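You operate a simulated robot arm through the tools that you are given. There is no shell and no other tool. Be economical: measure what you need, move in short steps, check, and stop when the job is done.

You are at the controls of a simulated robot arm. One attempt, no reset.

JOB
Set the speed limiter by the speed sheet, run the tutor wheel up to it, stop and switch off.
Fine: set the limiter before the start; the head runs three seconds or more and peaks at about the sheet's speed; hands stay off the head.

Only the result counts: the job must be done as asked and must still hold three seconds after the hand-in. Knocking over, shifting, dropping, spilling or breaking anything else fails it. Flat cloth is picked up by pressing the open fingertips on it (5 to 10 N) and closing them slowly along it; thin cloth reads only 2 to 8 mm in the jaws.

ROBOT AND FRAMES
A 6-joint arm with a two-finger parallel gripper, fixed in place. Base frame: the origin is at the foot of the arm, x ahead of it, y to its left, z up. Units: mm, degrees, N and s.
With the tool pointing down near the work surface it reaches from about 100 to 560 mm from the base axis. Its first joint turns from -66.0 to 66.0 degrees. Payload 2.9 kg.
Tool frame: the origin (TCP) lies between the finger pads and is the grasp point; the fingertips stand 30 mm ahead of it; z points along the fingers, y is the line along which they close. The gripper opens to 110 mm. The fingers are 20 mm wide and 10 mm thick; the gripper's body (48 by 112 mm) begins 55 mm behind the TCP.
Orientation is that of the tool frame in the base frame, as [roll, pitch, yaw] about the fixed x, y, z axes, in that order (R = Rz(yaw) Ry(pitch) Rx(roll)). With the fingers straight down and closing along the base's y, the tool's x points along the base's -x, its y along +y and its z along -z.

CONTROLS
- The arm moves only by the tool servo_tool. Its argument "increments" is a list of rows, each a list of 7 numbers: the shift along the tool's x, y, z in mm, then the turn, a rotation vector about the tool's x, y, z in degrees, then the opening, from 0 (shut) to 1 (fully open). In form: [[tx, ty, tz, rx, ry, rz, claw], ...]. A call has 1 to 12 rows; each row shifts and turns the commanded pose from where the row before left it, along the tool's axes as they then stand. Rows are played at 5 a second. More than 50 mm and 8.6 degrees between two rows, or a gripper value outside its range, and nothing of the call is played. A pose out of reach is approached as far as the arm can. The call stops where the force on the tool passes 40 N (or 10 N more than at its start, if that is more) or the arm is blocked; 0.2 s more then pass. Each finger travels about 108 mm/s and halts on what it meets, pressing with about 29 N; the grip force reading is that of the motor and also rises with nothing between the fingers. The clock runs only during rows and for 0.2 s after the last one: add rows that do not move to give the fingers time. The reply holds the time, the measured pose of the TCP, the force on the tool along the base axes, the opening and the grip force, in the units named above and with some noise, with the torque about the TCP (base axes, N m) and any sound that the robot's microphone picked up.
- Cameras (640 x 400 px; columns grow to the right, rows downward): "scene" is fixed at [64.3, 436.6, 1363]; the picture's right is [-0.83, -0.56, 0.00], its down [-0.43, 0.63, -0.65] and it looks along [0.36, -0.54, -0.76] (base axes); focal length 309 px, centre (320, 200). "wrist" rides on the gripper at [72, 17, -104] in the tool frame; the picture's right is [-0.23, 0.97, 0.00], its down [-0.76, -0.18, -0.62] and it looks along [-0.61, -0.14, 0.78] (tool axes); focal length 222 px, centre (320, 200).
- camera(camera): a new picture of that camera. No time passes.
- measure_at(camera, pixels): for up to 12 pixels [column, row] of the newest picture of that camera ("zoom" is the newest enlarged one), the place [x, y, z] in the base frame of the surface seen there, good to about 2 mm. No time passes.
- zoom(camera, box): a new picture of the part [left, top, right, bottom] of that camera's present view, enlarged. No time passes.
- job_done(): hands the job in; it is judged then, once.

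Keep the steps short. Do not move on a guess: measure, check each grasp and each placing, and mend mistakes. In all there are 80 turns and 54 pictures (those below and enlarged ones count). Leave the gripper open and the arm clear of the work at the hand-in unless told otherwise, and finish with a single line.

The tools are called after ">>>" as a command line: name --pt "numbers of a row" for each row, then --argument value for the rest, lists and objects as JSON in quotes. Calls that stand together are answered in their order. servo_tool: Moves the arm, as the interface text tells. Its arguments: {"type":"object","properties":{"increments":{"type":"array","items":{"type":"array","items":{"type":"number"}}}},"required":["increments"]} The other tools are called the same way: camera (camera) takes a picture; measure_at (camera, pixels) gives the place of the surface under pixels of a picture; zoom (camera, box) takes an enlarged picture of a part of a camera's view; job_done () hands the job in.

At the start:

```text
t: 0.0
tcp_pos: [386.5, -33.3, 812.7]
tool_rot: [-180.0, 0.0, -179.8]
wrist_force: [-0.9, 0.3, -0.9]
wrist_torque: [0.0, -0.01, 0.0]
width: 109.9
gripper_force: 0.1
```

scene: 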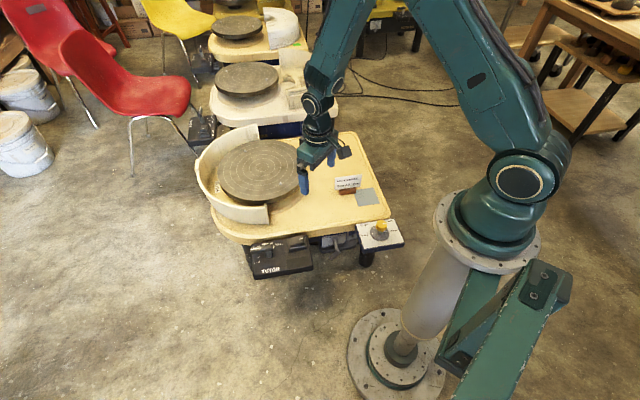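
wrist: 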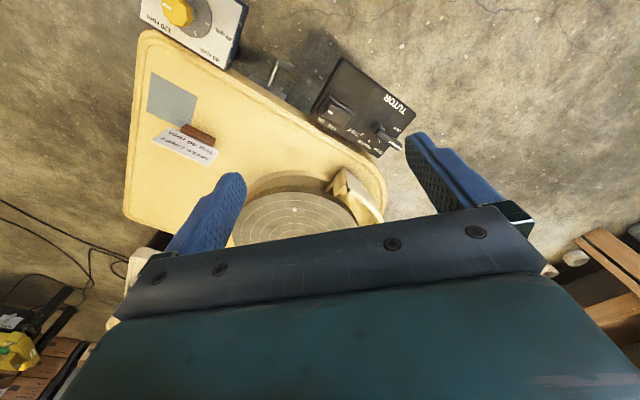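

I see the wheel, a black TUTOR box, a yellow knob panel (limiter) and a sheet. I will zoom in on them first.

>>> zoom --camera "scene" --box '[320, 160, 420, 260]'

>>> zoom --camera "wrist" --box '[130, 0, 250, 75]'

>>> zoom --camera "wrist" --box '[300, 50, 430, 165]'

>>> zoom --camera "wrist" --box '[140, 110, 230, 175]'

```text
4.00 times, centred on (370, 210) of scene
```

zoom: 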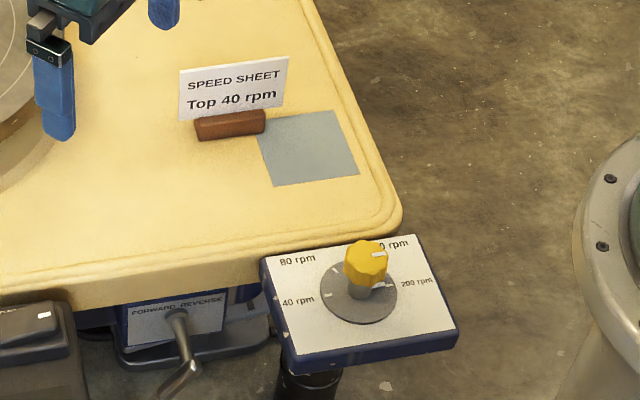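

```text
5.33 times, centred on (190, 38) of wrist
```

zoom: 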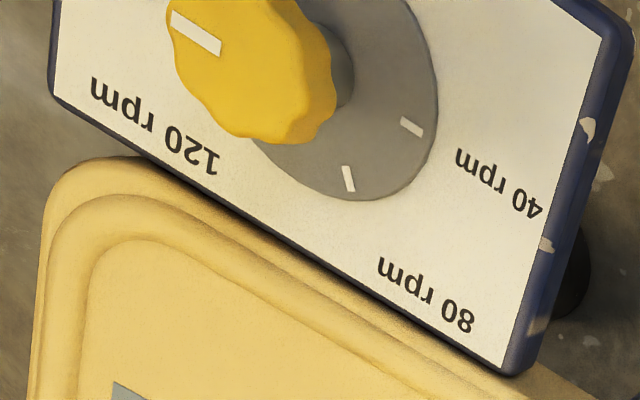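

```text
3.48 times, centred on (365, 108) of wrist
```

zoom: 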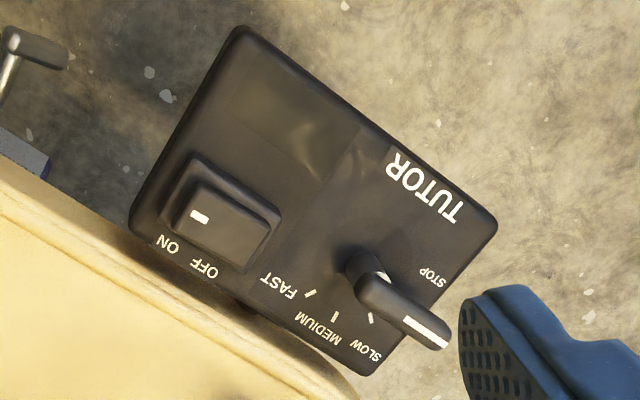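

```text
6.15 times, centred on (185, 142) of wrist
```

zoom: 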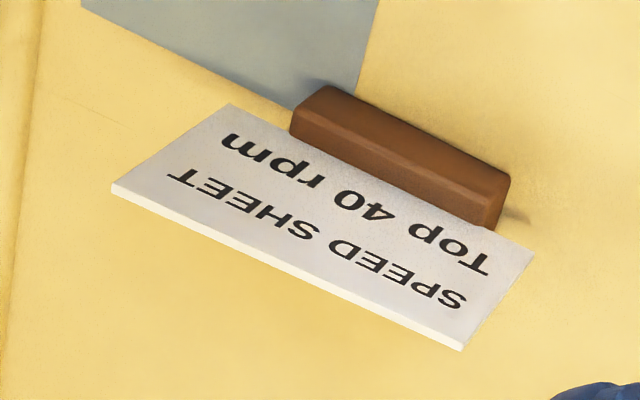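

The sheet says 40 rpm. The newest zoom isn't the one I need, so I will re-zoom the limiter and measure it.

>>> zoom --camera "scene" --box '[350, 210, 410, 260]'

```text
8.00 times, centred on (380, 235) of scene
```

zoom: 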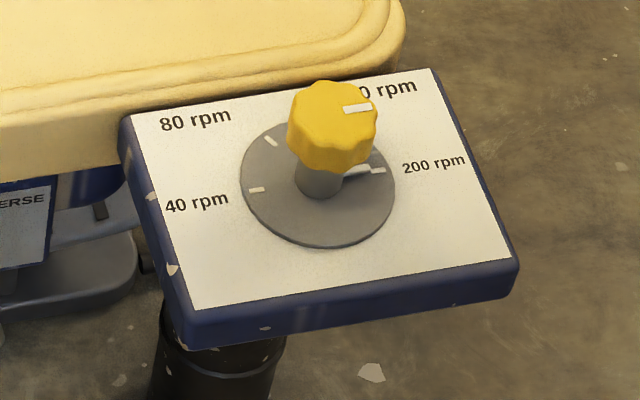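

>>> measure_at --camera "zoom" --pixels '[[257, 189], [271, 141], [378, 170], [330, 105], [346, 109], [370, 106], [145, 130], [420, 85], [480, 250], [200, 290], [292, 125], [320, 240]]'

>>> zoom --camera "scene" --box '[240, 225, 320, 285]'

```text
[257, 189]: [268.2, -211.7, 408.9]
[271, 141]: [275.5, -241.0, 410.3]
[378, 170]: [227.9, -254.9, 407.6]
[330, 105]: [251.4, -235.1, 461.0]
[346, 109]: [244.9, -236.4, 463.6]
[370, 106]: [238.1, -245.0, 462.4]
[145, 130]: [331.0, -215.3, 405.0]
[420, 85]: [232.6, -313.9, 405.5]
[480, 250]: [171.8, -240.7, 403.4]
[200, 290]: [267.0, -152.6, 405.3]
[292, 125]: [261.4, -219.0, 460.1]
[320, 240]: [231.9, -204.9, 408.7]
```

```text
6.67 times, centred on (280, 255) of scene
```

zoom: 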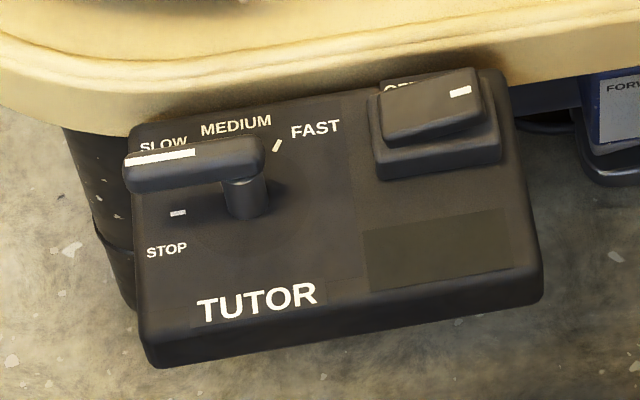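

>>> measure_at --camera "zoom" --pixels '[[132, 162], [190, 155], [255, 148], [178, 213], [276, 146], [248, 200], [390, 118], [430, 108], [472, 95], [460, 88], [300, 220], [470, 260]]'

>>> measure_at --camera "wrist" --pixels '[[330, 106], [342, 113], [395, 144], [376, 130], [366, 141], [361, 141], [353, 135], [275, 70], [285, 65], [196, 130], [293, 210], [340, 187]]'

```text
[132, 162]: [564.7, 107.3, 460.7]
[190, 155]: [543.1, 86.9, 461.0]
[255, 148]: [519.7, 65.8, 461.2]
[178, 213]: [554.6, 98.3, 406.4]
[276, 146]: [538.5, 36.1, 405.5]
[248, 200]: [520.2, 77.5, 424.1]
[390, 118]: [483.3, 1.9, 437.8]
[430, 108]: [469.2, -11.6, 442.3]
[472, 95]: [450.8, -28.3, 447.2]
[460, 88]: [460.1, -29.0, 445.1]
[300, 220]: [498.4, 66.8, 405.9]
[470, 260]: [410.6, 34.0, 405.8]
```

```text
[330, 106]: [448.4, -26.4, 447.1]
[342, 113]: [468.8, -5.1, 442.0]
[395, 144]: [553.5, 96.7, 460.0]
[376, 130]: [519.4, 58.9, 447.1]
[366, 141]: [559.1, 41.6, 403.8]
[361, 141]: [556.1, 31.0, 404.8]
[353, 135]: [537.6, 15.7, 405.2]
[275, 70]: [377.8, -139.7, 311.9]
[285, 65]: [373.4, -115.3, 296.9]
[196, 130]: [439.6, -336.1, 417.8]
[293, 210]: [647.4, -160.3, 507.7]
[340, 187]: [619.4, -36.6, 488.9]
```

The rocker is OFF (its ON end stands high), the lever is at STOP and the limiter pointer is at 200. From the ticks, the dial centre is about (247,-232.5). 40 lies at +45°, 200 at -130°, so the knob must turn about 175° counter-clockwise. Next I move above the knob.

>>> servo_tool --pt "17.4 -24.9 26.5 0 0 0 0.6" --pt "17.4 -24.9 26.5 0 0 0 0.6" --pt "17.4 -24.9 26.5 0 0 0 0.6" --pt "17.4 -24.9 26.5 0 0 0 0.6" --pt "17.4 -24.9 26.5 0 0 0 0.6" --pt "17.4 -24.9 26.5 0 0 0 0.6" --pt "17.4 -24.9 26.5 0 0 0 0.6" --pt "17.4 -24.9 26.5 0 0 0 0.6"

>>> servo_tool --pt "0 0 0 0 0 8 0.6" --pt "0 0 0 0 0 8 0.6" --pt "0 0 0 0 0 8 0.6" --pt "0 0 0 0 0 8 0.6" --pt "0 0 0 0 0 8 0.6" --pt "0 0 0 0 0 8 0.6" --pt "0 0 0 0 0 8 0.6" --pt "0 0 0 0 0 8 0.6" --pt "0 0 0 0 0 8 0.6" --pt "0 0 0 0 0 8 0.6"

>>> camera --camera "wrist"

```text
t: 1.8
tcp_pos: [246.1, -234.5, 602.2]
tool_rot: [-180.0, 0.0, -180.0]
wrist_force: [-0.1, 0.0, -0.4]
wrist_torque: [-0.02, -0.02, -0.02]
width: 65.9
gripper_force: 0.0
```

```text
t: 4.0
tcp_pos: [245.8, -232.5, 599.4]
tool_rot: [180.0, -0.1, 99.9]
wrist_force: [-0.1, -0.2, 0.4]
wrist_torque: [0.02, -0.02, -0.02]
width: 66.1
gripper_force: 0.0
```

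```text
45 pictures are left
```

wrist: 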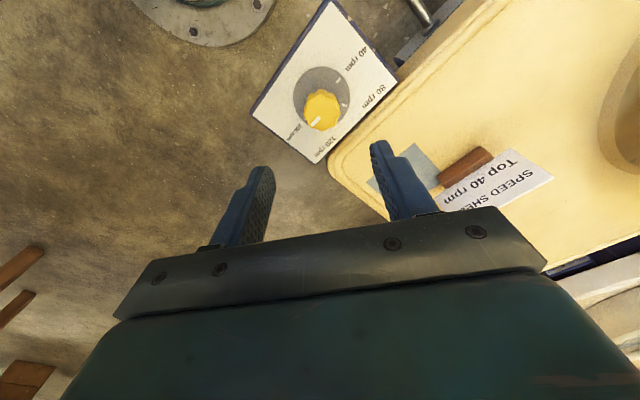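

Rotation works. I will measure the knob's edges in this view, around (322,108).

>>> zoom --camera "wrist" --box '[280, 60, 360, 140]'

>>> measure_at --camera "wrist" --pixels '[[307, 108], [338, 108], [322, 94], [322, 108], [322, 122], [337, 79], [347, 105], [330, 55]]'

```text
5.00 times, centred on (320, 100) of wrist
```

zoom: 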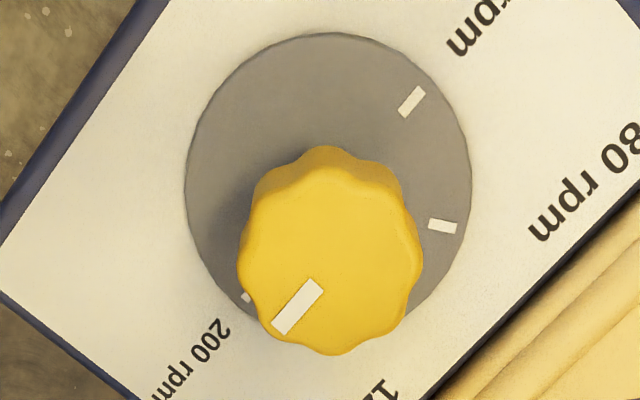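

```text
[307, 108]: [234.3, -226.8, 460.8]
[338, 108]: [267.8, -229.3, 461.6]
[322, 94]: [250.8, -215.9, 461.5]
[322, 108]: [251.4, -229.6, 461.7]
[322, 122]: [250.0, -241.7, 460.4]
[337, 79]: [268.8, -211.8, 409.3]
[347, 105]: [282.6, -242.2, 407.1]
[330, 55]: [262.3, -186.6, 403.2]
```

>>> measure_at --camera "zoom" --pixels '[[411, 101], [441, 226], [246, 297], [330, 262], [245, 262], [416, 262], [333, 346], [330, 180], [313, 287], [280, 325], [330, 36], [188, 180]]'

```text
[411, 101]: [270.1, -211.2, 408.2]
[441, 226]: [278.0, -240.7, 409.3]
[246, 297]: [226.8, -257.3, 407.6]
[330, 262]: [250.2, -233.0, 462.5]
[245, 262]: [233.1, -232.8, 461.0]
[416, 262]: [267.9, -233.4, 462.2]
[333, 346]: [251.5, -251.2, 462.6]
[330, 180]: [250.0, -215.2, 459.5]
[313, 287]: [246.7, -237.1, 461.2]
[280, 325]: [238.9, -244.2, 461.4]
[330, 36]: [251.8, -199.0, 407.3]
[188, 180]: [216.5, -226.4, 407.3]
```

Knob centre is (250.4,-233), top z 462, about 36 mm wide. Ticks are 60° apart, so 180° in all. I go down to TCP z≈450.

>>> servo_tool --pt "-1.3 4.4 30 0 0 0 0.6" --pt "0 0 40 0 0 0 0.6" --pt "0 0 40 0 0 0 0.6" --pt "0 0 25 0 0 0 0.6" --pt "0 0 15 0 0 0 0.6" --pt "0 0 0 0 0 0 0.6"

```text
t: 5.4
tcp_pos: [249.5, -233.7, 451.0]
tool_rot: [180.0, 0.1, 100.0]
wrist_force: [0.4, -0.7, -0.2]
wrist_torque: [-0.03, 0.0, -0.01]
width: 66.0
gripper_force: 0.1
```

Fingers straddle the knob. I close on it and let it settle.

>>> servo_tool --pt "0 0 0 0 0 0 0.45" --pt "0 0 0 0 0 0 0.38" --pt "0 0 0 0 0 0 0.3" --pt "0 0 0 0 0 0 0.28"

>>> camera --camera "wrist"

```text
t: 6.4
tcp_pos: [247.6, -233.7, 448.8]
tool_rot: [-179.6, 0.0, 100.0]
wrist_force: [-23.0, -10.5, 2.6]
wrist_torque: [0.44, -0.7, 0.06]
width: 38.9
gripper_force: 45.1
```

```text
43 pictures are left
```

wrist: 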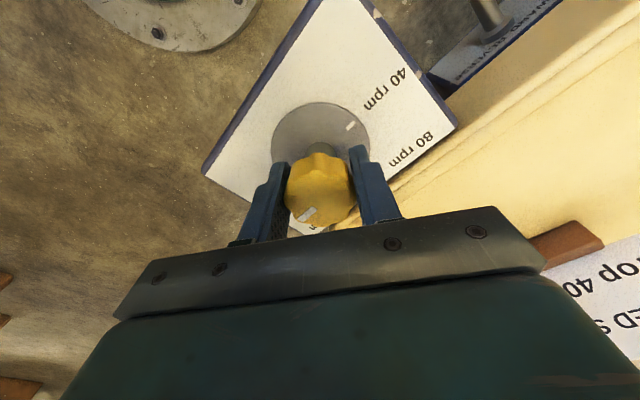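

Gripped at 39 mm, with a 23 N sideways load toward -x, so the true centre is nearer x≈247.5. I shift 2.5 mm to relieve it and turn a little as a test.

>>> servo_tool --pt "-0.5 -2.5 0 0 0 0 0.3" --pt "0 0 0 0 0 -4 0.3" --pt "0 0 0 0 0 -6 0.3" --pt "0 0 0 0 0 0 0.3"

```text
t: 7.4
tcp_pos: [248.2, -233.0, 450.6]
tool_rot: [-179.8, -0.1, 110.1]
wrist_force: [-20.9, -0.5, 30.5]
wrist_torque: [0.3, -0.13, -0.02]
width: 38.9
gripper_force: 44.7
```

>>> camera --camera "wrist"

```text
42 pictures are left
```

wrist: 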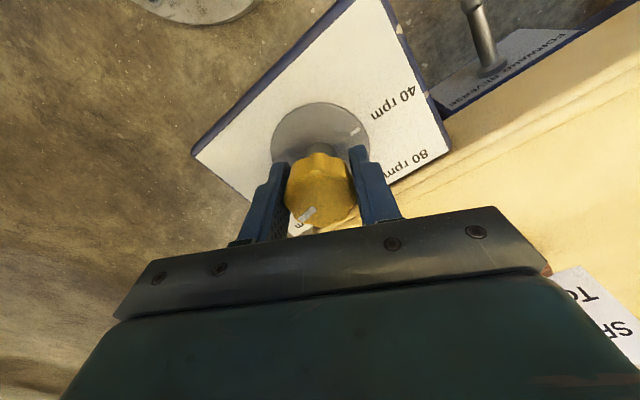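

The knob turned with the gripper. I release and re-grip to clear the built-up load, then check.

>>> servo_tool --pt "0 0 0 0 0 0 0.5" --pt "0 0 0 0 0 0 0.5"

>>> servo_tool --pt "0 0 0 0 0 0 0.38" --pt "0 0 0 0 0 0 0.33" --pt "0 0 0 0 0 0 0.33"

```text
t: 8.0
tcp_pos: [249.6, -233.7, 449.7]
tool_rot: [179.9, 0.1, 110.1]
wrist_force: [-1.2, -0.1, -0.2]
wrist_torque: [-0.01, 0.03, -0.01]
width: 54.9
gripper_force: 0.0
```

```text
t: 8.8
tcp_pos: [249.1, -234.7, 449.2]
tool_rot: [-179.8, 0.0, 109.9]
wrist_force: [-9.6, -6.9, 0.4]
wrist_torque: [-0.09, -0.45, -0.03]
width: 39.0
gripper_force: 44.5
```

Load is smaller now. I continue turning 48°.

>>> servo_tool --pt "-0.3 -1.2 0 0 0 0 0.33" --pt "0 0 0 0 0 -8 0.33" --pt "0 0 0 0 0 -8 0.33" --pt "0 0 0 0 0 -8 0.33" --pt "0 0 0 0 0 -8 0.33" --pt "0 0 0 0 0 -8 0.33" --pt "0 0 0 0 0 -8 0.33"

```text
t: 10.4
tcp_pos: [248.8, -235.5, 449.6]
tool_rot: [179.9, -0.1, 158.1]
wrist_force: [0.5, 8.7, 27.1]
wrist_torque: [-0.04, 0.52, -0.03]
width: 39.0
gripper_force: 44.8
```

>>> servo_tool --pt "0 0 0 0 0 0 0.5" --pt "0 0 0 0 0 0 0.5" --pt "0 0 0 0 0 0 0.38" --pt "0 0 0 0 0 0 0.33" --pt "0 0 0 0 0 0 0.33"

>>> servo_tool --pt "0 0 0 0 0 -8 0.33" --pt "0 0 0 0 0 -8 0.33" --pt "0 0 0 0 0 -8 0.33" --pt "0 0 0 0 0 -8 0.33" --pt "0 0 0 0 0 -8 0.33" --pt "0 0 0 0 0 -8 0.33"

>>> camera --camera "wrist"

```text
t: 11.6
tcp_pos: [249.3, -234.7, 447.7]
tool_rot: [179.9, 0.0, 158.0]
wrist_force: [5.2, 8.1, -5.4]
wrist_torque: [-0.41, -0.31, -0.02]
width: 38.8
gripper_force: 44.9
```

```text
t: 13.0
tcp_pos: [248.6, -233.9, 449.9]
tool_rot: [179.9, 0.2, -153.8]
wrist_force: [10.4, 11.0, -30.9]
wrist_torque: [-0.36, -0.28, -0.06]
width: 39.0
gripper_force: 45.2
```

```text
41 pictures are left
```

wrist: 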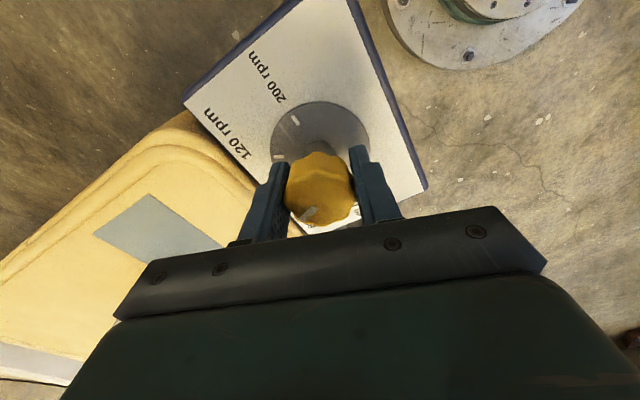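

Turned 106° so far with the pointer following. Re-grip and 48° more, then check.

>>> servo_tool --pt "0 0 0 0 0 0 0.5" --pt "0 0 0 0 0 0 0.5" --pt "0 0 0 0 0 0 0.38" --pt "0 0 0 0 0 0 0.33" --pt "0 0 0 0 0 0 0.33"

>>> servo_tool --pt "0 0 0 0 0 -8 0.33" --pt "0 0 0 0 0 -8 0.33" --pt "0 0 0 0 0 -8 0.33" --pt "0 0 0 0 0 -8 0.33" --pt "0 0 0 0 0 -8 0.33" --pt "0 0 0 0 0 -8 0.33"

>>> zoom --camera "wrist" --box '[240, 80, 400, 240]'

```text
t: 14.2
tcp_pos: [248.1, -235.1, 451.0]
tool_rot: [180.0, -0.1, -153.9]
wrist_force: [-5.6, 6.7, 8.7]
wrist_torque: [-0.11, -0.46, 0.02]
width: 38.8
gripper_force: 45.1
```

```text
t: 15.6
tcp_pos: [247.0, -234.9, 449.7]
tool_rot: [179.9, -0.1, -105.8]
wrist_force: [-14.0, 2.5, 11.8]
wrist_torque: [-0.34, 0.15, 0.0]
width: 39.1
gripper_force: 44.8
```

```text
2.50 times, centred on (320, 160) of wrist
```

zoom: 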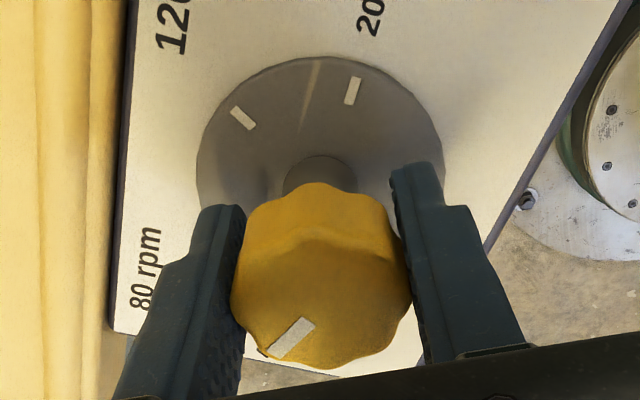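

154° done. The last 26°.

>>> servo_tool --pt "0 0 0 0 0 0 0.5" --pt "0 0 0 0 0 0 0.5" --pt "0 0 0 0 0 0 0.38" --pt "0 0 0 0 0 0 0.33" --pt "0 0 0 0 0 0 0.33" --pt "0 0 0 0 0 -8 0.33" --pt "0 0 0 0 0 -8 0.33" --pt "0 0 0 0 0 -7 0.33" --pt "0 0 0 0 0 -3 0.33" --pt "0 0 0 0 0 0 0.33"

```text
t: 17.8
tcp_pos: [248.2, -236.1, 449.5]
tool_rot: [179.9, 0.1, -79.9]
wrist_force: [-0.6, 2.2, 7.2]
wrist_torque: [0.73, -0.15, -0.46]
width: 39.0
gripper_force: 44.6
```

The torque reads -0.46 Nm, maybe the end stop. I release, rise and look.

>>> servo_tool --pt "0 0 0 0 0 0 0.6" --pt "0 0 0 0 0 0 0.6" --pt "0 0 -40 0 0 0 0.6" --pt "0 0 -45 0 0 0 0.6" --pt "0 0 -45 0 0 0 0.6"

>>> zoom --camera "wrist" --box '[270, 50, 370, 150]'

>>> zoom --camera "scene" --box '[350, 210, 410, 260]'

```text
t: 19.0
tcp_pos: [246.7, -234.2, 578.0]
tool_rot: [179.9, 0.0, -80.0]
wrist_force: [0.2, 0.5, 0.3]
wrist_torque: [-0.01, 0.01, 0.02]
width: 66.0
gripper_force: 0.0
```

```text
4.00 times, centred on (320, 100) of wrist
```

zoom: 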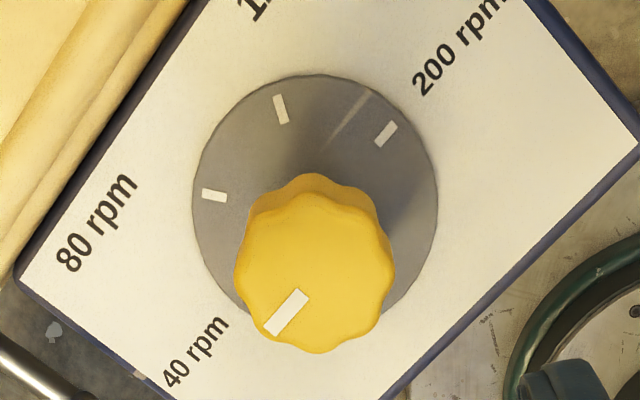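

```text
8.00 times, centred on (380, 235) of scene
```

zoom: 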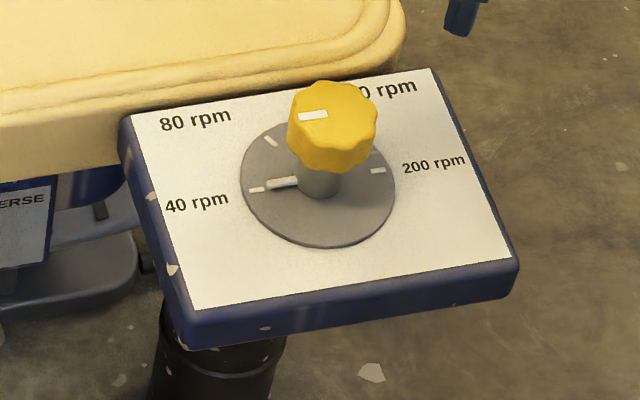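

>>> measure_at --camera "zoom" --pixels '[[300, 117], [326, 114], [257, 189], [270, 184], [296, 182], [378, 170]]'

```text
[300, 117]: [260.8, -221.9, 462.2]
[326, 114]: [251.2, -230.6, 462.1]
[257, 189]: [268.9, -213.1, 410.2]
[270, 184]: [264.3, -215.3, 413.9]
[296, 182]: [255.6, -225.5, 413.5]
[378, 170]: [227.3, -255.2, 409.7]
```

The limiter is set at 40. Next I travel to above the tutor box, and turn to yaw -136, which suits both rocker and lever.

>>> servo_tool --pt "-21.7 -30.9 -2.8 0 0 0 0.4" --pt "-21.7 -30.9 -2.8 0 0 0 0.3" --pt "-21.7 -30.9 -2.8 0 0 0 0.2" --pt "-21.7 -30.9 -2.8 0 0 0 0.1" --pt "-21.7 -30.9 -2.8 0 0 0 0" --pt "-21.7 -30.9 -2.8 0 0 0 0" --pt "-21.7 -30.9 -2.8 0 0 0 0" --pt "-21.7 -30.9 -2.8 0 0 0 0"

>>> servo_tool --pt "0 0 0 0 0 8 0" --pt "0 0 0 0 0 8 0" --pt "0 0 0 0 0 8 0" --pt "0 0 0 0 0 8 0" --pt "0 0 0 0 0 8 0" --pt "0 0 0 0 0 8 0" --pt "0 0 0 0 0 7 0" --pt "0 0 0 0 0 0 0"

>>> camera --camera "wrist"

```text
t: 20.8
tcp_pos: [461.1, -20.1, 603.6]
tool_rot: [180.0, 0.1, -80.0]
wrist_force: [-0.2, -0.2, 0.1]
wrist_torque: [-0.02, 0.0, 0.0]
width: 0.0
gripper_force: 28.8
```

```text
t: 22.6
tcp_pos: [460.8, -21.5, 603.2]
tool_rot: [180.0, 0.0, -135.0]
wrist_force: [0.2, -0.9, -0.4]
wrist_torque: [0.02, -0.04, -0.01]
width: 0.1
gripper_force: 28.5
```

```text
37 pictures are left
```

wrist: 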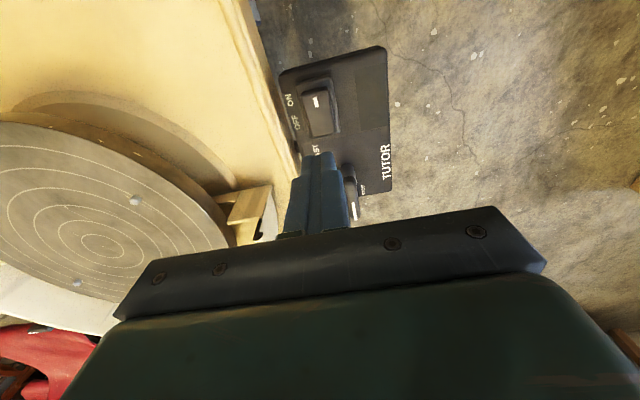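

>>> zoom --camera "wrist" --box '[270, 40, 400, 170]'

>>> measure_at --camera "wrist" --pixels '[[265, 200], [240, 210], [260, 190], [230, 190], [288, 150], [273, 100], [300, 60], [100, 240], [136, 200], [77, 283]]'

```text
3.08 times, centred on (335, 105) of wrist
```

zoom: 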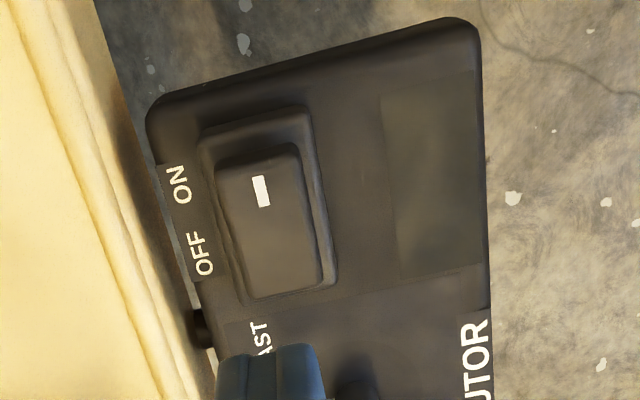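

```text
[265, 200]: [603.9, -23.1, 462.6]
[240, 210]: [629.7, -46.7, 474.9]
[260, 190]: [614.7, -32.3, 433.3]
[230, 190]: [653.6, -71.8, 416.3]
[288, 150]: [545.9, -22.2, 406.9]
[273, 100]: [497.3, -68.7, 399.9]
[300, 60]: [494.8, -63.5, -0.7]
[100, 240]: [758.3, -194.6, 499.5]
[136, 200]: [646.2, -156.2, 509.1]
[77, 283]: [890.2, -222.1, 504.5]
```

>>> measure_at --camera "zoom" --pixels '[[222, 170], [295, 155], [262, 190], [258, 160], [270, 225], [250, 290], [322, 275], [285, 270], [200, 140], [330, 290]]'

```text
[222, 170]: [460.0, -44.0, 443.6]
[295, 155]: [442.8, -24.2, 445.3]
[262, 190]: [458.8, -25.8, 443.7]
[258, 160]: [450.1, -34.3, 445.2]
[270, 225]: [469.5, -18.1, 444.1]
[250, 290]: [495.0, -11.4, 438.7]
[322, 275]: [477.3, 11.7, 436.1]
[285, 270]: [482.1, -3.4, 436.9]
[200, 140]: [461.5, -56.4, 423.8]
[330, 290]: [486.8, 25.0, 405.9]
```

The rocker runs from the ON end (451,-34,445) to the OFF end (486,0,437). I go above the ON end with closed fingers.

>>> servo_tool --pt "11.5 -1.9 0 0 0 0 0" --pt "0 0 40 0 0 0 0" --pt "0 0 40 0 0 0 0" --pt "0 0 38 0 0 0 0" --pt "0 0 0 0 0 0 0"

```text
t: 23.8
tcp_pos: [455.6, -29.5, 481.8]
tool_rot: [179.9, 0.0, -134.9]
wrist_force: [-0.2, -0.9, 0.4]
wrist_torque: [0.02, 0.01, -0.03]
width: 0.1
gripper_force: 28.9
```

>>> servo_tool --pt "0 0 4 0 0 0 0" --pt "0 0 3 0 0 0 0" --pt "0 0 3 0 0 0 0" --pt "0 0 3 0 0 0 0" --pt "0 0 2 0 0 0 0"

```text
t: 25.0
tcp_pos: [455.3, -29.9, 470.4]
tool_rot: [179.7, -0.2, -135.0]
wrist_force: [-4.3, 0.6, 10.6]
wrist_torque: [0.04, 0.03, 0.15]
width: 0.0
gripper_force: 29.8
stopped in row 5: the force on the tool passed its limit at 49 N (the readings are from after the stop); the commanded pose is now the measured one
```

The force peaked at 49 N then dropped to 10 N, perhaps the rocker clicking over. I lift and look.

>>> servo_tool --pt "0 0 -30 0 0 0 0" --pt "0 0 -50 0 0 0 0" --pt "0 0 -50 0 0 0 0"

>>> zoom --camera "wrist" --box '[270, 40, 400, 170]'

>>> measure_at --camera "zoom" --pixels '[[258, 160], [262, 190], [270, 225], [285, 270], [258, 145], [290, 285]]'

```text
t: 25.8
tcp_pos: [456.3, -31.2, 603.3]
tool_rot: [179.7, -0.2, -134.9]
wrist_force: [-0.6, 0.8, 0.0]
wrist_torque: [0.01, -0.04, 0.01]
width: 0.0
gripper_force: 29.5
```

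```text
3.08 times, centred on (335, 105) of wrist
```

zoom: 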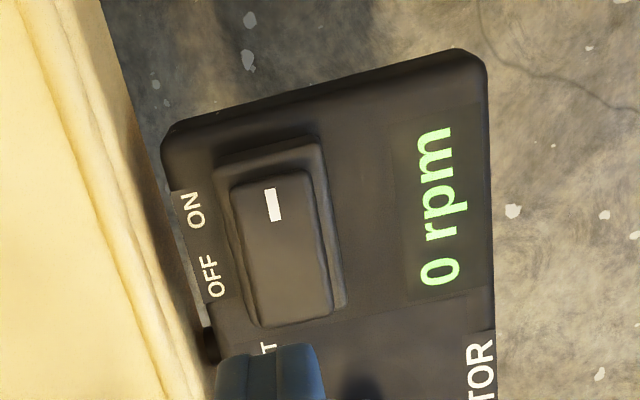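

```text
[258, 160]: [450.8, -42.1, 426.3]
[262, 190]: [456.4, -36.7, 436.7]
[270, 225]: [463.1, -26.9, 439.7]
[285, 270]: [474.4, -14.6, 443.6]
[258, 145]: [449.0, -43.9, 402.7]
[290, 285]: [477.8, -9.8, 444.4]
```

It is ON and the display shows 0 rpm. Now the lever: I zoom from the scene camera for hub and ticks.

>>> zoom --camera "scene" --box '[245, 230, 305, 270]'

```text
10.00 times, centred on (275, 250) of scene
```

zoom: 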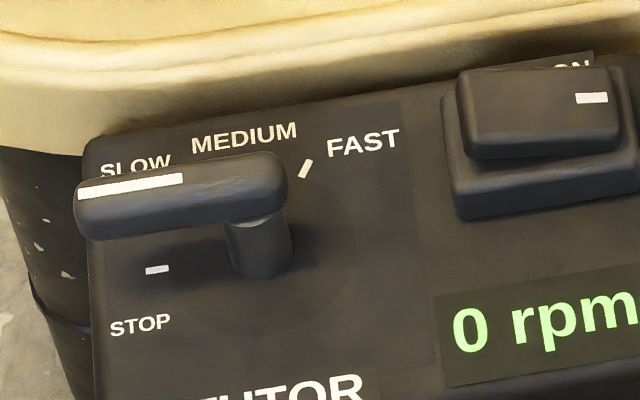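

>>> measure_at --camera "zoom" --pixels '[[156, 270], [306, 168], [240, 170], [270, 185], [80, 195], [95, 225], [180, 180], [190, 215], [260, 270], [287, 250], [228, 240], [200, 200]]'

```text
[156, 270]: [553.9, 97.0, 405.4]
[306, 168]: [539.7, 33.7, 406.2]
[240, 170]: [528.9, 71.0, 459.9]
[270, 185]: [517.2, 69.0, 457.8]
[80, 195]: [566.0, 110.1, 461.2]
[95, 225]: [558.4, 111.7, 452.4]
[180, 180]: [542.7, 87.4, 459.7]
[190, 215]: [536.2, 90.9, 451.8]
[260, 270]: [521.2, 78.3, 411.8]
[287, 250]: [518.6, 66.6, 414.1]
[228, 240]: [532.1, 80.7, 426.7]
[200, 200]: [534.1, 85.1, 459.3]
```

Hub ≈(526,70), STOP at 44°, FAST at about -69°, lever top z 461. I move above the lever at radius 33 with the fingers straddling it, staying high first.

>>> servo_tool --pt "-38.4 5.6 0 0 0 0 0.45" --pt "-38.4 5.6 0 0 0 0 0.45" --pt "-38.4 5.6 0 0 0 0 0.45" --pt "-38.4 5.6 0 0 0 0 0.45" --pt "0 0 40 0 0 0 0.45" --pt "0 0 40 0 0 0 0.45" --pt "0 0 0 0 0 0 0.45"

>>> zoom --camera "wrist" --box '[240, 40, 440, 240]'

```text
t: 27.4
tcp_pos: [547.3, 94.5, 522.6]
tool_rot: [179.7, -0.2, -134.9]
wrist_force: [-0.1, 0.3, -0.6]
wrist_torque: [-0.01, 0.0, 0.02]
width: 49.3
gripper_force: 0.1
```

```text
2.00 times, centred on (340, 140) of wrist
```

zoom: 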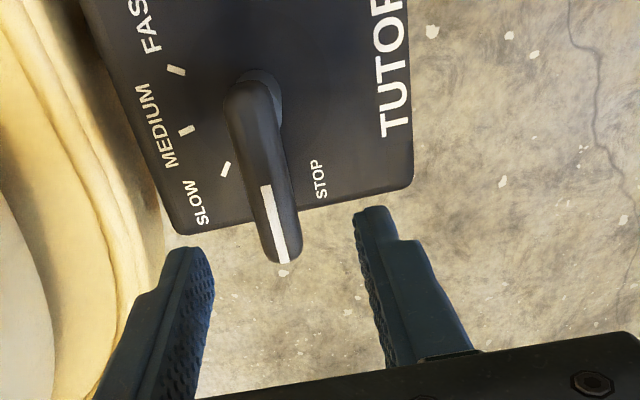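

>>> measure_at --camera "zoom" --pixels '[[230, 110], [280, 110], [257, 180], [295, 180], [276, 250], [254, 110], [185, 250], [370, 212], [224, 169], [186, 130], [177, 70]]'

```text
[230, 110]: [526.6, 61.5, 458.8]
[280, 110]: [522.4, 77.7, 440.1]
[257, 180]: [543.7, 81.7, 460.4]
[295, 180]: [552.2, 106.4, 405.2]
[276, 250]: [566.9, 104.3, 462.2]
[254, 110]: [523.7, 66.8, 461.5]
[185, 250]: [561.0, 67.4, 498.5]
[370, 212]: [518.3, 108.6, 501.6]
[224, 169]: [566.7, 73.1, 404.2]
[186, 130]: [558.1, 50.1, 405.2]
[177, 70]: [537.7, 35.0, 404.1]
```

Lever midline sits 5 mm to one side; I shift by -5 in tool y and lower so the tips reach z≈441.

>>> servo_tool --pt "0 -5 0 0 0 0 0.45" --pt "0 0 20 0 0 0 0.45" --pt "0 0 18 0 0 0 0.45" --pt "0 0 14 0 0 0 0.45" --pt "0 0 0 0 0 0 0.4"

>>> zoom --camera "wrist" --box '[240, 40, 440, 240]'

```text
t: 28.6
tcp_pos: [548.1, 92.0, 468.5]
tool_rot: [179.8, -0.2, -134.9]
wrist_force: [0.8, 0.5, 0.4]
wrist_torque: [-0.07, 0.02, 0.0]
width: 44.2
gripper_force: 0.1
```

```text
2.00 times, centred on (340, 140) of wrist
```

zoom: 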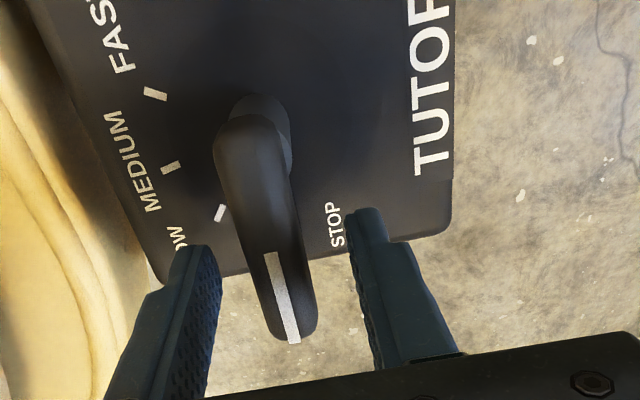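

Lever sits between the fingers. I narrow the gap to 30 mm and swing 40° clockwise around the hub, then read the display.

>>> servo_tool --pt "0 0 0 0 0 0 0.27" --pt "0 0 0 0 0 0 0.27" --pt "0.32 -4.54 0 0 0 8 0.27" --pt "0.32 -4.54 0 0 0 8 0.27" --pt "0.32 -4.54 0 0 0 8 0.27" --pt "0.32 -4.54 0 0 0 8 0.27" --pt "0.32 -4.54 0 0 0 8 0.27" --pt "0 0 0 0 0 0 0.27"

>>> zoom --camera "wrist" --box '[200, 0, 460, 240]'

>>> zoom --camera "scene" --box '[240, 225, 320, 285]'

```text
t: 30.4
tcp_pos: [556.8, 75.9, 472.7]
tool_rot: [179.9, -0.1, -171.0]
wrist_force: [-1.3, 0.0, 1.1]
wrist_torque: [0.03, -0.01, 0.02]
width: 30.3
gripper_force: 0.2
out of reach, approached as far as the arm can: row 5
```

```text
1.67 times, centred on (330, 120) of wrist
```

zoom: 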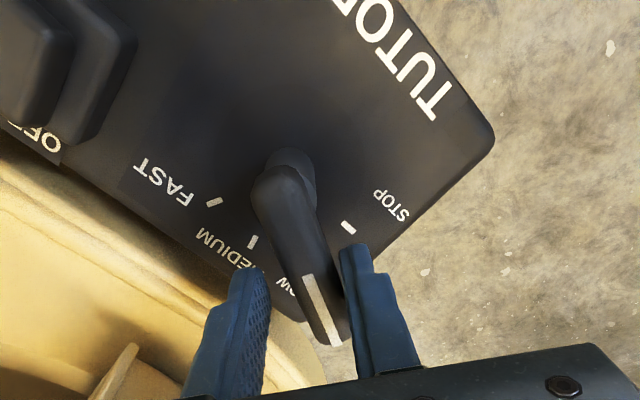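

```text
6.67 times, centred on (280, 255) of scene
```

zoom: 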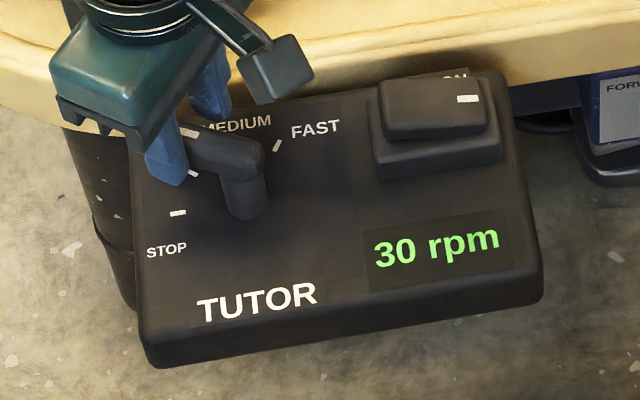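

The display reads 30 rpm and the lever is past SLOW. The reach limit is close, so I go in 3 mm toward the hub and swing on.

>>> servo_tool --pt "3 0 0 0 0 0 0.27" --pt "0.27 -3.9 0 0 0 8 0.27" --pt "0.27 -3.9 0 0 0 8 0.27" --pt "0.27 -3.9 0 0 0 8 0.27" --pt "0.27 -3.9 0 0 0 8 0.27" --pt "0.27 -3.9 0 0 0 8 0.27" --pt "0 0 0 0 0 0 0.27"

>>> zoom --camera "scene" --box '[240, 225, 320, 285]'

```text
t: 31.7
tcp_pos: [549.1, 68.2, 471.0]
tool_rot: [179.4, -0.9, 157.5]
wrist_force: [-0.1, 17.7, 1.8]
wrist_torque: [0.23, -0.25, 0.3]
width: 37.7
gripper_force: 7.9
stopped in row 6: the force on the tool passed its limit at 43 N (the readings are from after the stop); the commanded pose is now the measured one
```

```text
6.67 times, centred on (280, 255) of scene
```

zoom: 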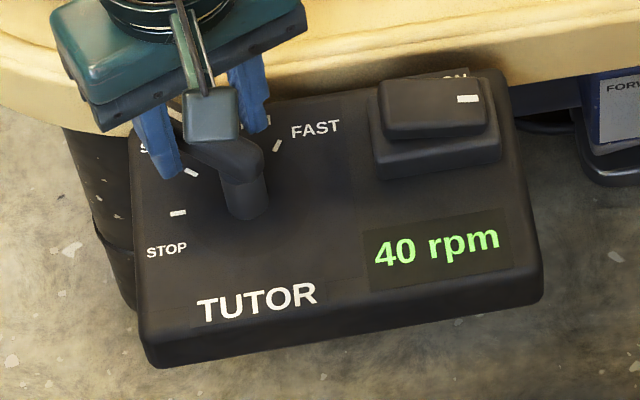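

The display shows 40 rpm, the sheet's speed. The fingers wedge because I over-turned; I un-turn a bit and wait with the wheel running, then read again.

>>> servo_tool --pt "0 0 0 0 0 -7 0.36" --pt "0 0 0 0 0 -5 0.36" --pt "0 0 0 0 0 0 0.36" --pt "0 0 0 0 0 0 0.36" --pt "0 0 0 0 0 0 0.36" --pt "0 0 0 0 0 0 0.36"

>>> zoom --camera "scene" --box '[240, 225, 320, 285]'

>>> zoom --camera "wrist" --box '[200, 0, 460, 240]'

```text
t: 33.1
tcp_pos: [548.7, 64.9, 469.1]
tool_rot: [179.4, -0.7, 168.9]
wrist_force: [-0.3, -0.3, 0.4]
wrist_torque: [0.0, 0.03, -0.04]
width: 39.8
gripper_force: 0.0
```

```text
6.67 times, centred on (280, 255) of scene
```

zoom: 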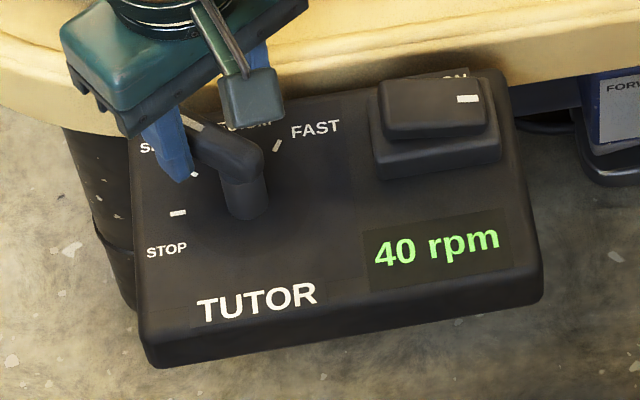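

```text
1.67 times, centred on (330, 120) of wrist
```

zoom: 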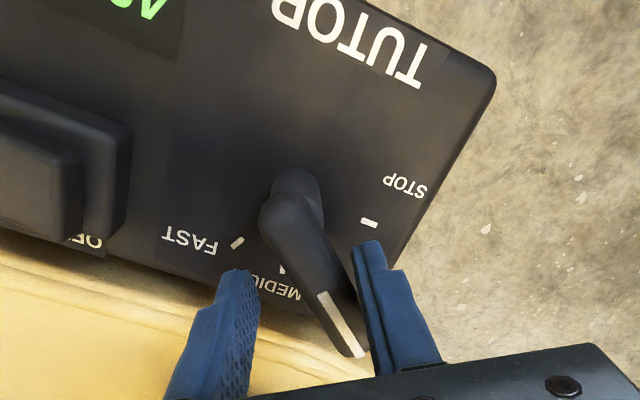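

Steady at 40 rpm. I let it run 2 s more, then read the display once more.

>>> servo_tool --pt "0 0 0 0 0 0 0.36" --pt "0 0 0 0 0 0 0.36" --pt "0 0 0 0 0 0 0.36" --pt "0 0 0 0 0 0 0.36" --pt "0 0 0 0 0 0 0.36" --pt "0 0 0 0 0 0 0.36" --pt "0 0 0 0 0 0 0.36" --pt "0 0 0 0 0 0 0.36" --pt "0 0 0 0 0 0 0.36" --pt "0 0 0 0 0 0 0.36"

>>> zoom --camera "scene" --box '[240, 225, 320, 285]'

```text
t: 35.3
tcp_pos: [549.0, 64.6, 471.5]
tool_rot: [179.5, -0.7, 169.0]
wrist_force: [0.6, -0.5, 0.5]
wrist_torque: [-0.02, -0.02, 0.02]
width: 39.6
gripper_force: 0.0
```

```text
6.67 times, centred on (280, 255) of scene
```

zoom: 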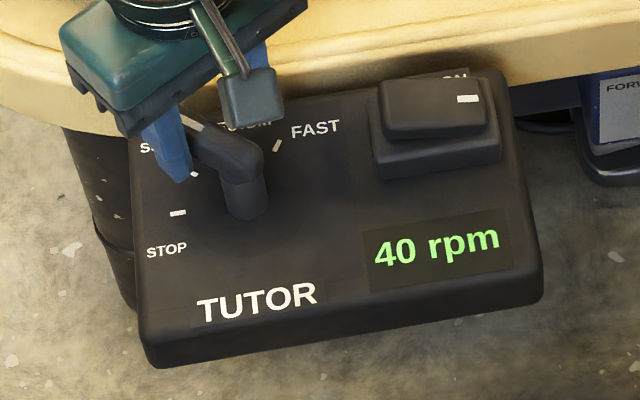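

Run of over 5 s at 40 rpm. Now I swing the lever back counter-clockwise toward STOP.

>>> servo_tool --pt "0.25 3.5 0 0 0 -8 0.34" --pt "0.25 3.5 0 0 0 -8 0.34" --pt "0.25 3.5 0 0 0 -8 0.34" --pt "0.25 3.5 0 0 0 -8 0.34" --pt "0.25 3.5 0 0 0 -8 0.34" --pt "0.25 3.5 0 0 0 -8 0.34" --pt "0.25 3.5 0 0 0 -8 0.34" --pt "0 0 0 0 0 0 0.34"

>>> zoom --camera "wrist" --box '[200, 0, 460, 240]'

```text
t: 37.1
tcp_pos: [541.9, 87.7, 472.3]
tool_rot: [179.1, 0.0, -134.8]
wrist_force: [0.5, -1.1, 0.6]
wrist_torque: [-0.02, -0.03, 0.0]
width: 37.9
gripper_force: 0.9
```

```text
1.67 times, centred on (330, 120) of wrist
```

zoom: 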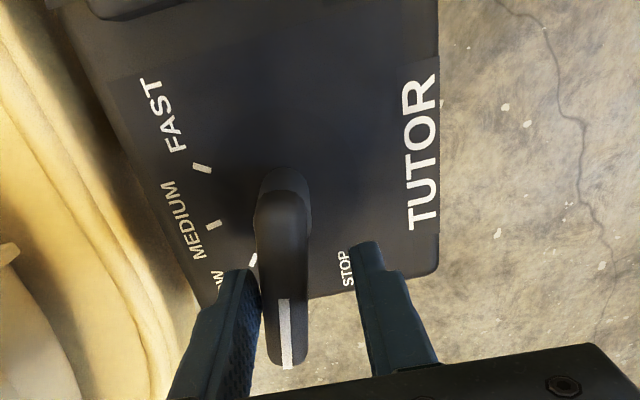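

Left finger touches the lever, which is a bit short of STOP. I push on in small steps.

>>> servo_tool --pt "0 2.5 0 0 0 0 0.34" --pt "0 2.5 0 0 0 0 0.34" --pt "0 2 0 0 0 0 0.34" --pt "0 2 0 0 0 0 0.34" --pt "0 2 0 0 0 0 0.34" --pt "0 0 0 0 0 0 0.34"

>>> zoom --camera "scene" --box '[240, 225, 320, 285]'

>>> zoom --camera "wrist" --box '[200, 0, 460, 240]'

```text
t: 38.5
tcp_pos: [534.9, 94.1, 472.3]
tool_rot: [179.3, 0.1, -135.1]
wrist_force: [8.7, -6.6, -1.8]
wrist_torque: [-0.13, -0.31, 0.05]
width: 42.8
gripper_force: 5.2
```

```text
6.67 times, centred on (280, 255) of scene
```

zoom: 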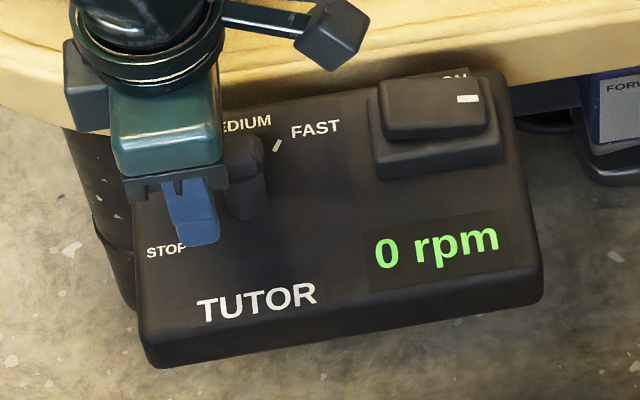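

```text
1.67 times, centred on (330, 120) of wrist
```

zoom: 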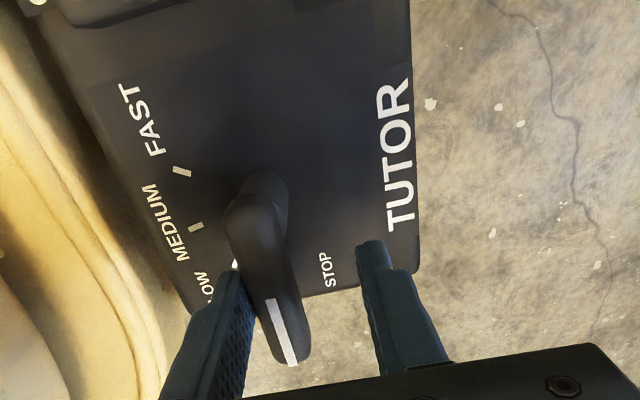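

0 rpm with the lever against its STOP end. I back off 6 mm, rise, and check from above.

>>> servo_tool --pt "0 -5 0 0 0 0 0.42" --pt "0 0 0 0 0 0 0.42" --pt "0 0 -40 0 0 0 0.42" --pt "0 0 -40 0 0 0 0.42" --pt "0 0 -40 0 0 0 0.42"

>>> zoom --camera "scene" --box '[240, 225, 320, 285]'

```text
t: 39.7
tcp_pos: [537.5, 89.0, 592.2]
tool_rot: [179.1, 0.0, -134.9]
wrist_force: [-0.2, 0.7, -0.7]
wrist_torque: [0.02, 0.01, -0.01]
width: 46.3
gripper_force: 0.0
```

```text
6.67 times, centred on (280, 255) of scene
```

zoom: 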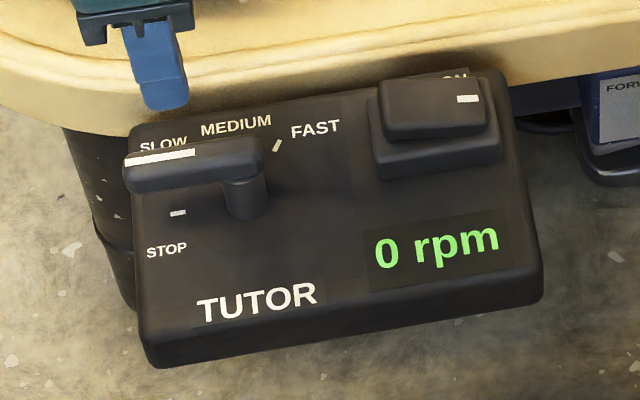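

The lever is back at STOP. I go over the OFF end (482,-4) with closed fingers.

>>> servo_tool --pt "35.3 -8.8 0 0 0 0 0" --pt "35.3 -8.8 0 0 0 0 0" --pt "35.3 -8.8 0 0 0 0 0" --pt "0 0 0 0 0 0 0" --pt "0 0 40 0 0 0 0" --pt "0 0 40 0 0 0 0" --pt "0 0 30 0 0 0 0" --pt "0 0 0 0 0 0 0"

```text
t: 41.5
tcp_pos: [482.9, -1.6, 481.3]
tool_rot: [179.1, 0.0, -135.0]
wrist_force: [-0.6, 0.2, -1.0]
wrist_torque: [-0.02, 0.01, 0.0]
width: 0.3
gripper_force: 29.5
```

>>> servo_tool --pt "1 0 3 0 0 0 0" --pt "0 0 3 0 0 0 0" --pt "0 0 3 0 0 0 0" --pt "0 0 3 0 0 0 0" --pt "0 0 2 0 0 0 0"

>>> zoom --camera "scene" --box '[240, 225, 320, 285]'

```text
t: 42.6
tcp_pos: [483.8, -2.7, 471.2]
tool_rot: [179.1, 0.1, -135.0]
wrist_force: [-0.8, 0.4, 1.6]
wrist_torque: [-0.02, 0.01, 0.01]
width: 0.2
gripper_force: 28.7
stopped in row 5: the force on the tool passed its limit at 58 N (the readings are from after the stop); the commanded pose is now the measured one
```

```text
6.67 times, centred on (280, 255) of scene
```

zoom: 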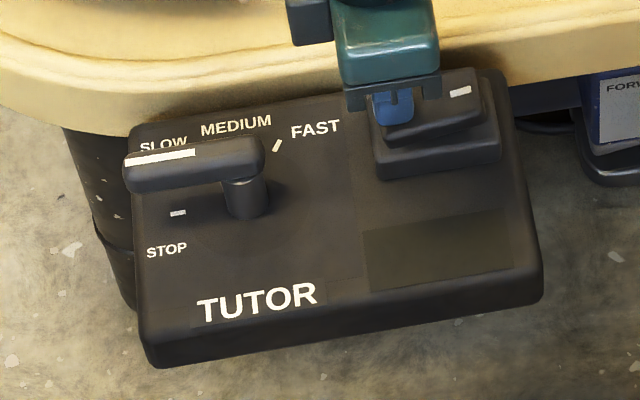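

The rocker flipped to OFF and the display is dark. I lift clear and open the gripper.

>>> servo_tool --pt "0 0 -30 0 0 0 0" --pt "0 0 -45 0 0 0 0" --pt "0 0 -45 0 0 0 0.3" --pt "0 0 -45 0 0 0 0.7" --pt "0 0 -45 0 0 0 1" --pt "0 0 -45 0 0 0 1" --pt "20 0 0 0 0 0 1" --pt "0 0 0 0 0 0 1"

>>> camera --camera "scene"

>>> zoom --camera "scene" --box '[240, 160, 420, 280]'

```text
t: 44.4
tcp_pos: [470.0, -18.0, 725.3]
tool_rot: [179.1, 0.0, -134.9]
wrist_force: [-0.9, 0.3, 0.3]
wrist_torque: [-0.02, -0.02, 0.01]
width: 110.2
gripper_force: 0.0
```

```text
20 pictures are left
```

scene: 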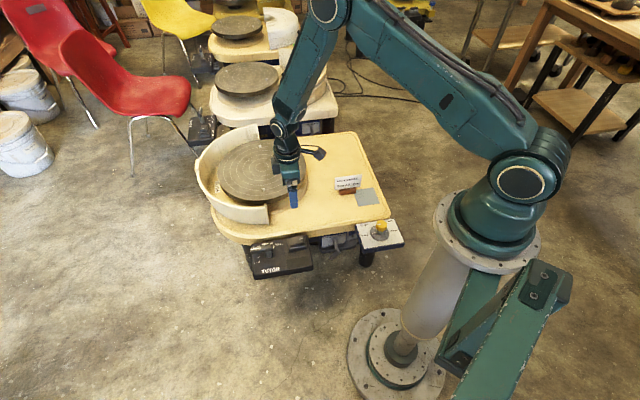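

```text
3.33 times, centred on (330, 220) of scene
```

zoom: 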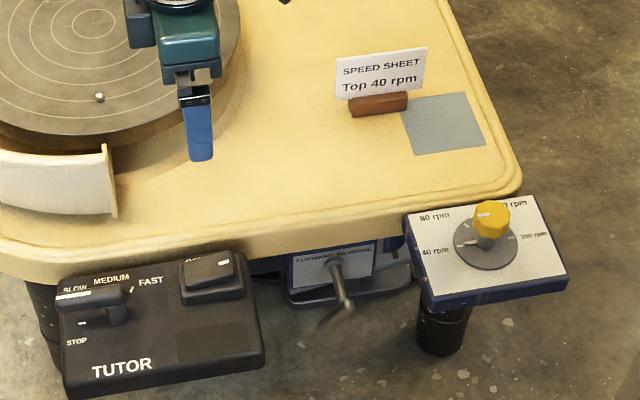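

The limiter is at 40, the lever at STOP, the rocker OFF and the display dark. Nothing else has moved and the arm is clear with the gripper open, so I hand in.

>>> job_done

```text
The job is handed in.
```

I set the limiter to 40 rpm before the start, ran the wheel for over 5 s at a displayed peak of 40 rpm, then moved the lever to STOP and switched off without touching the head.
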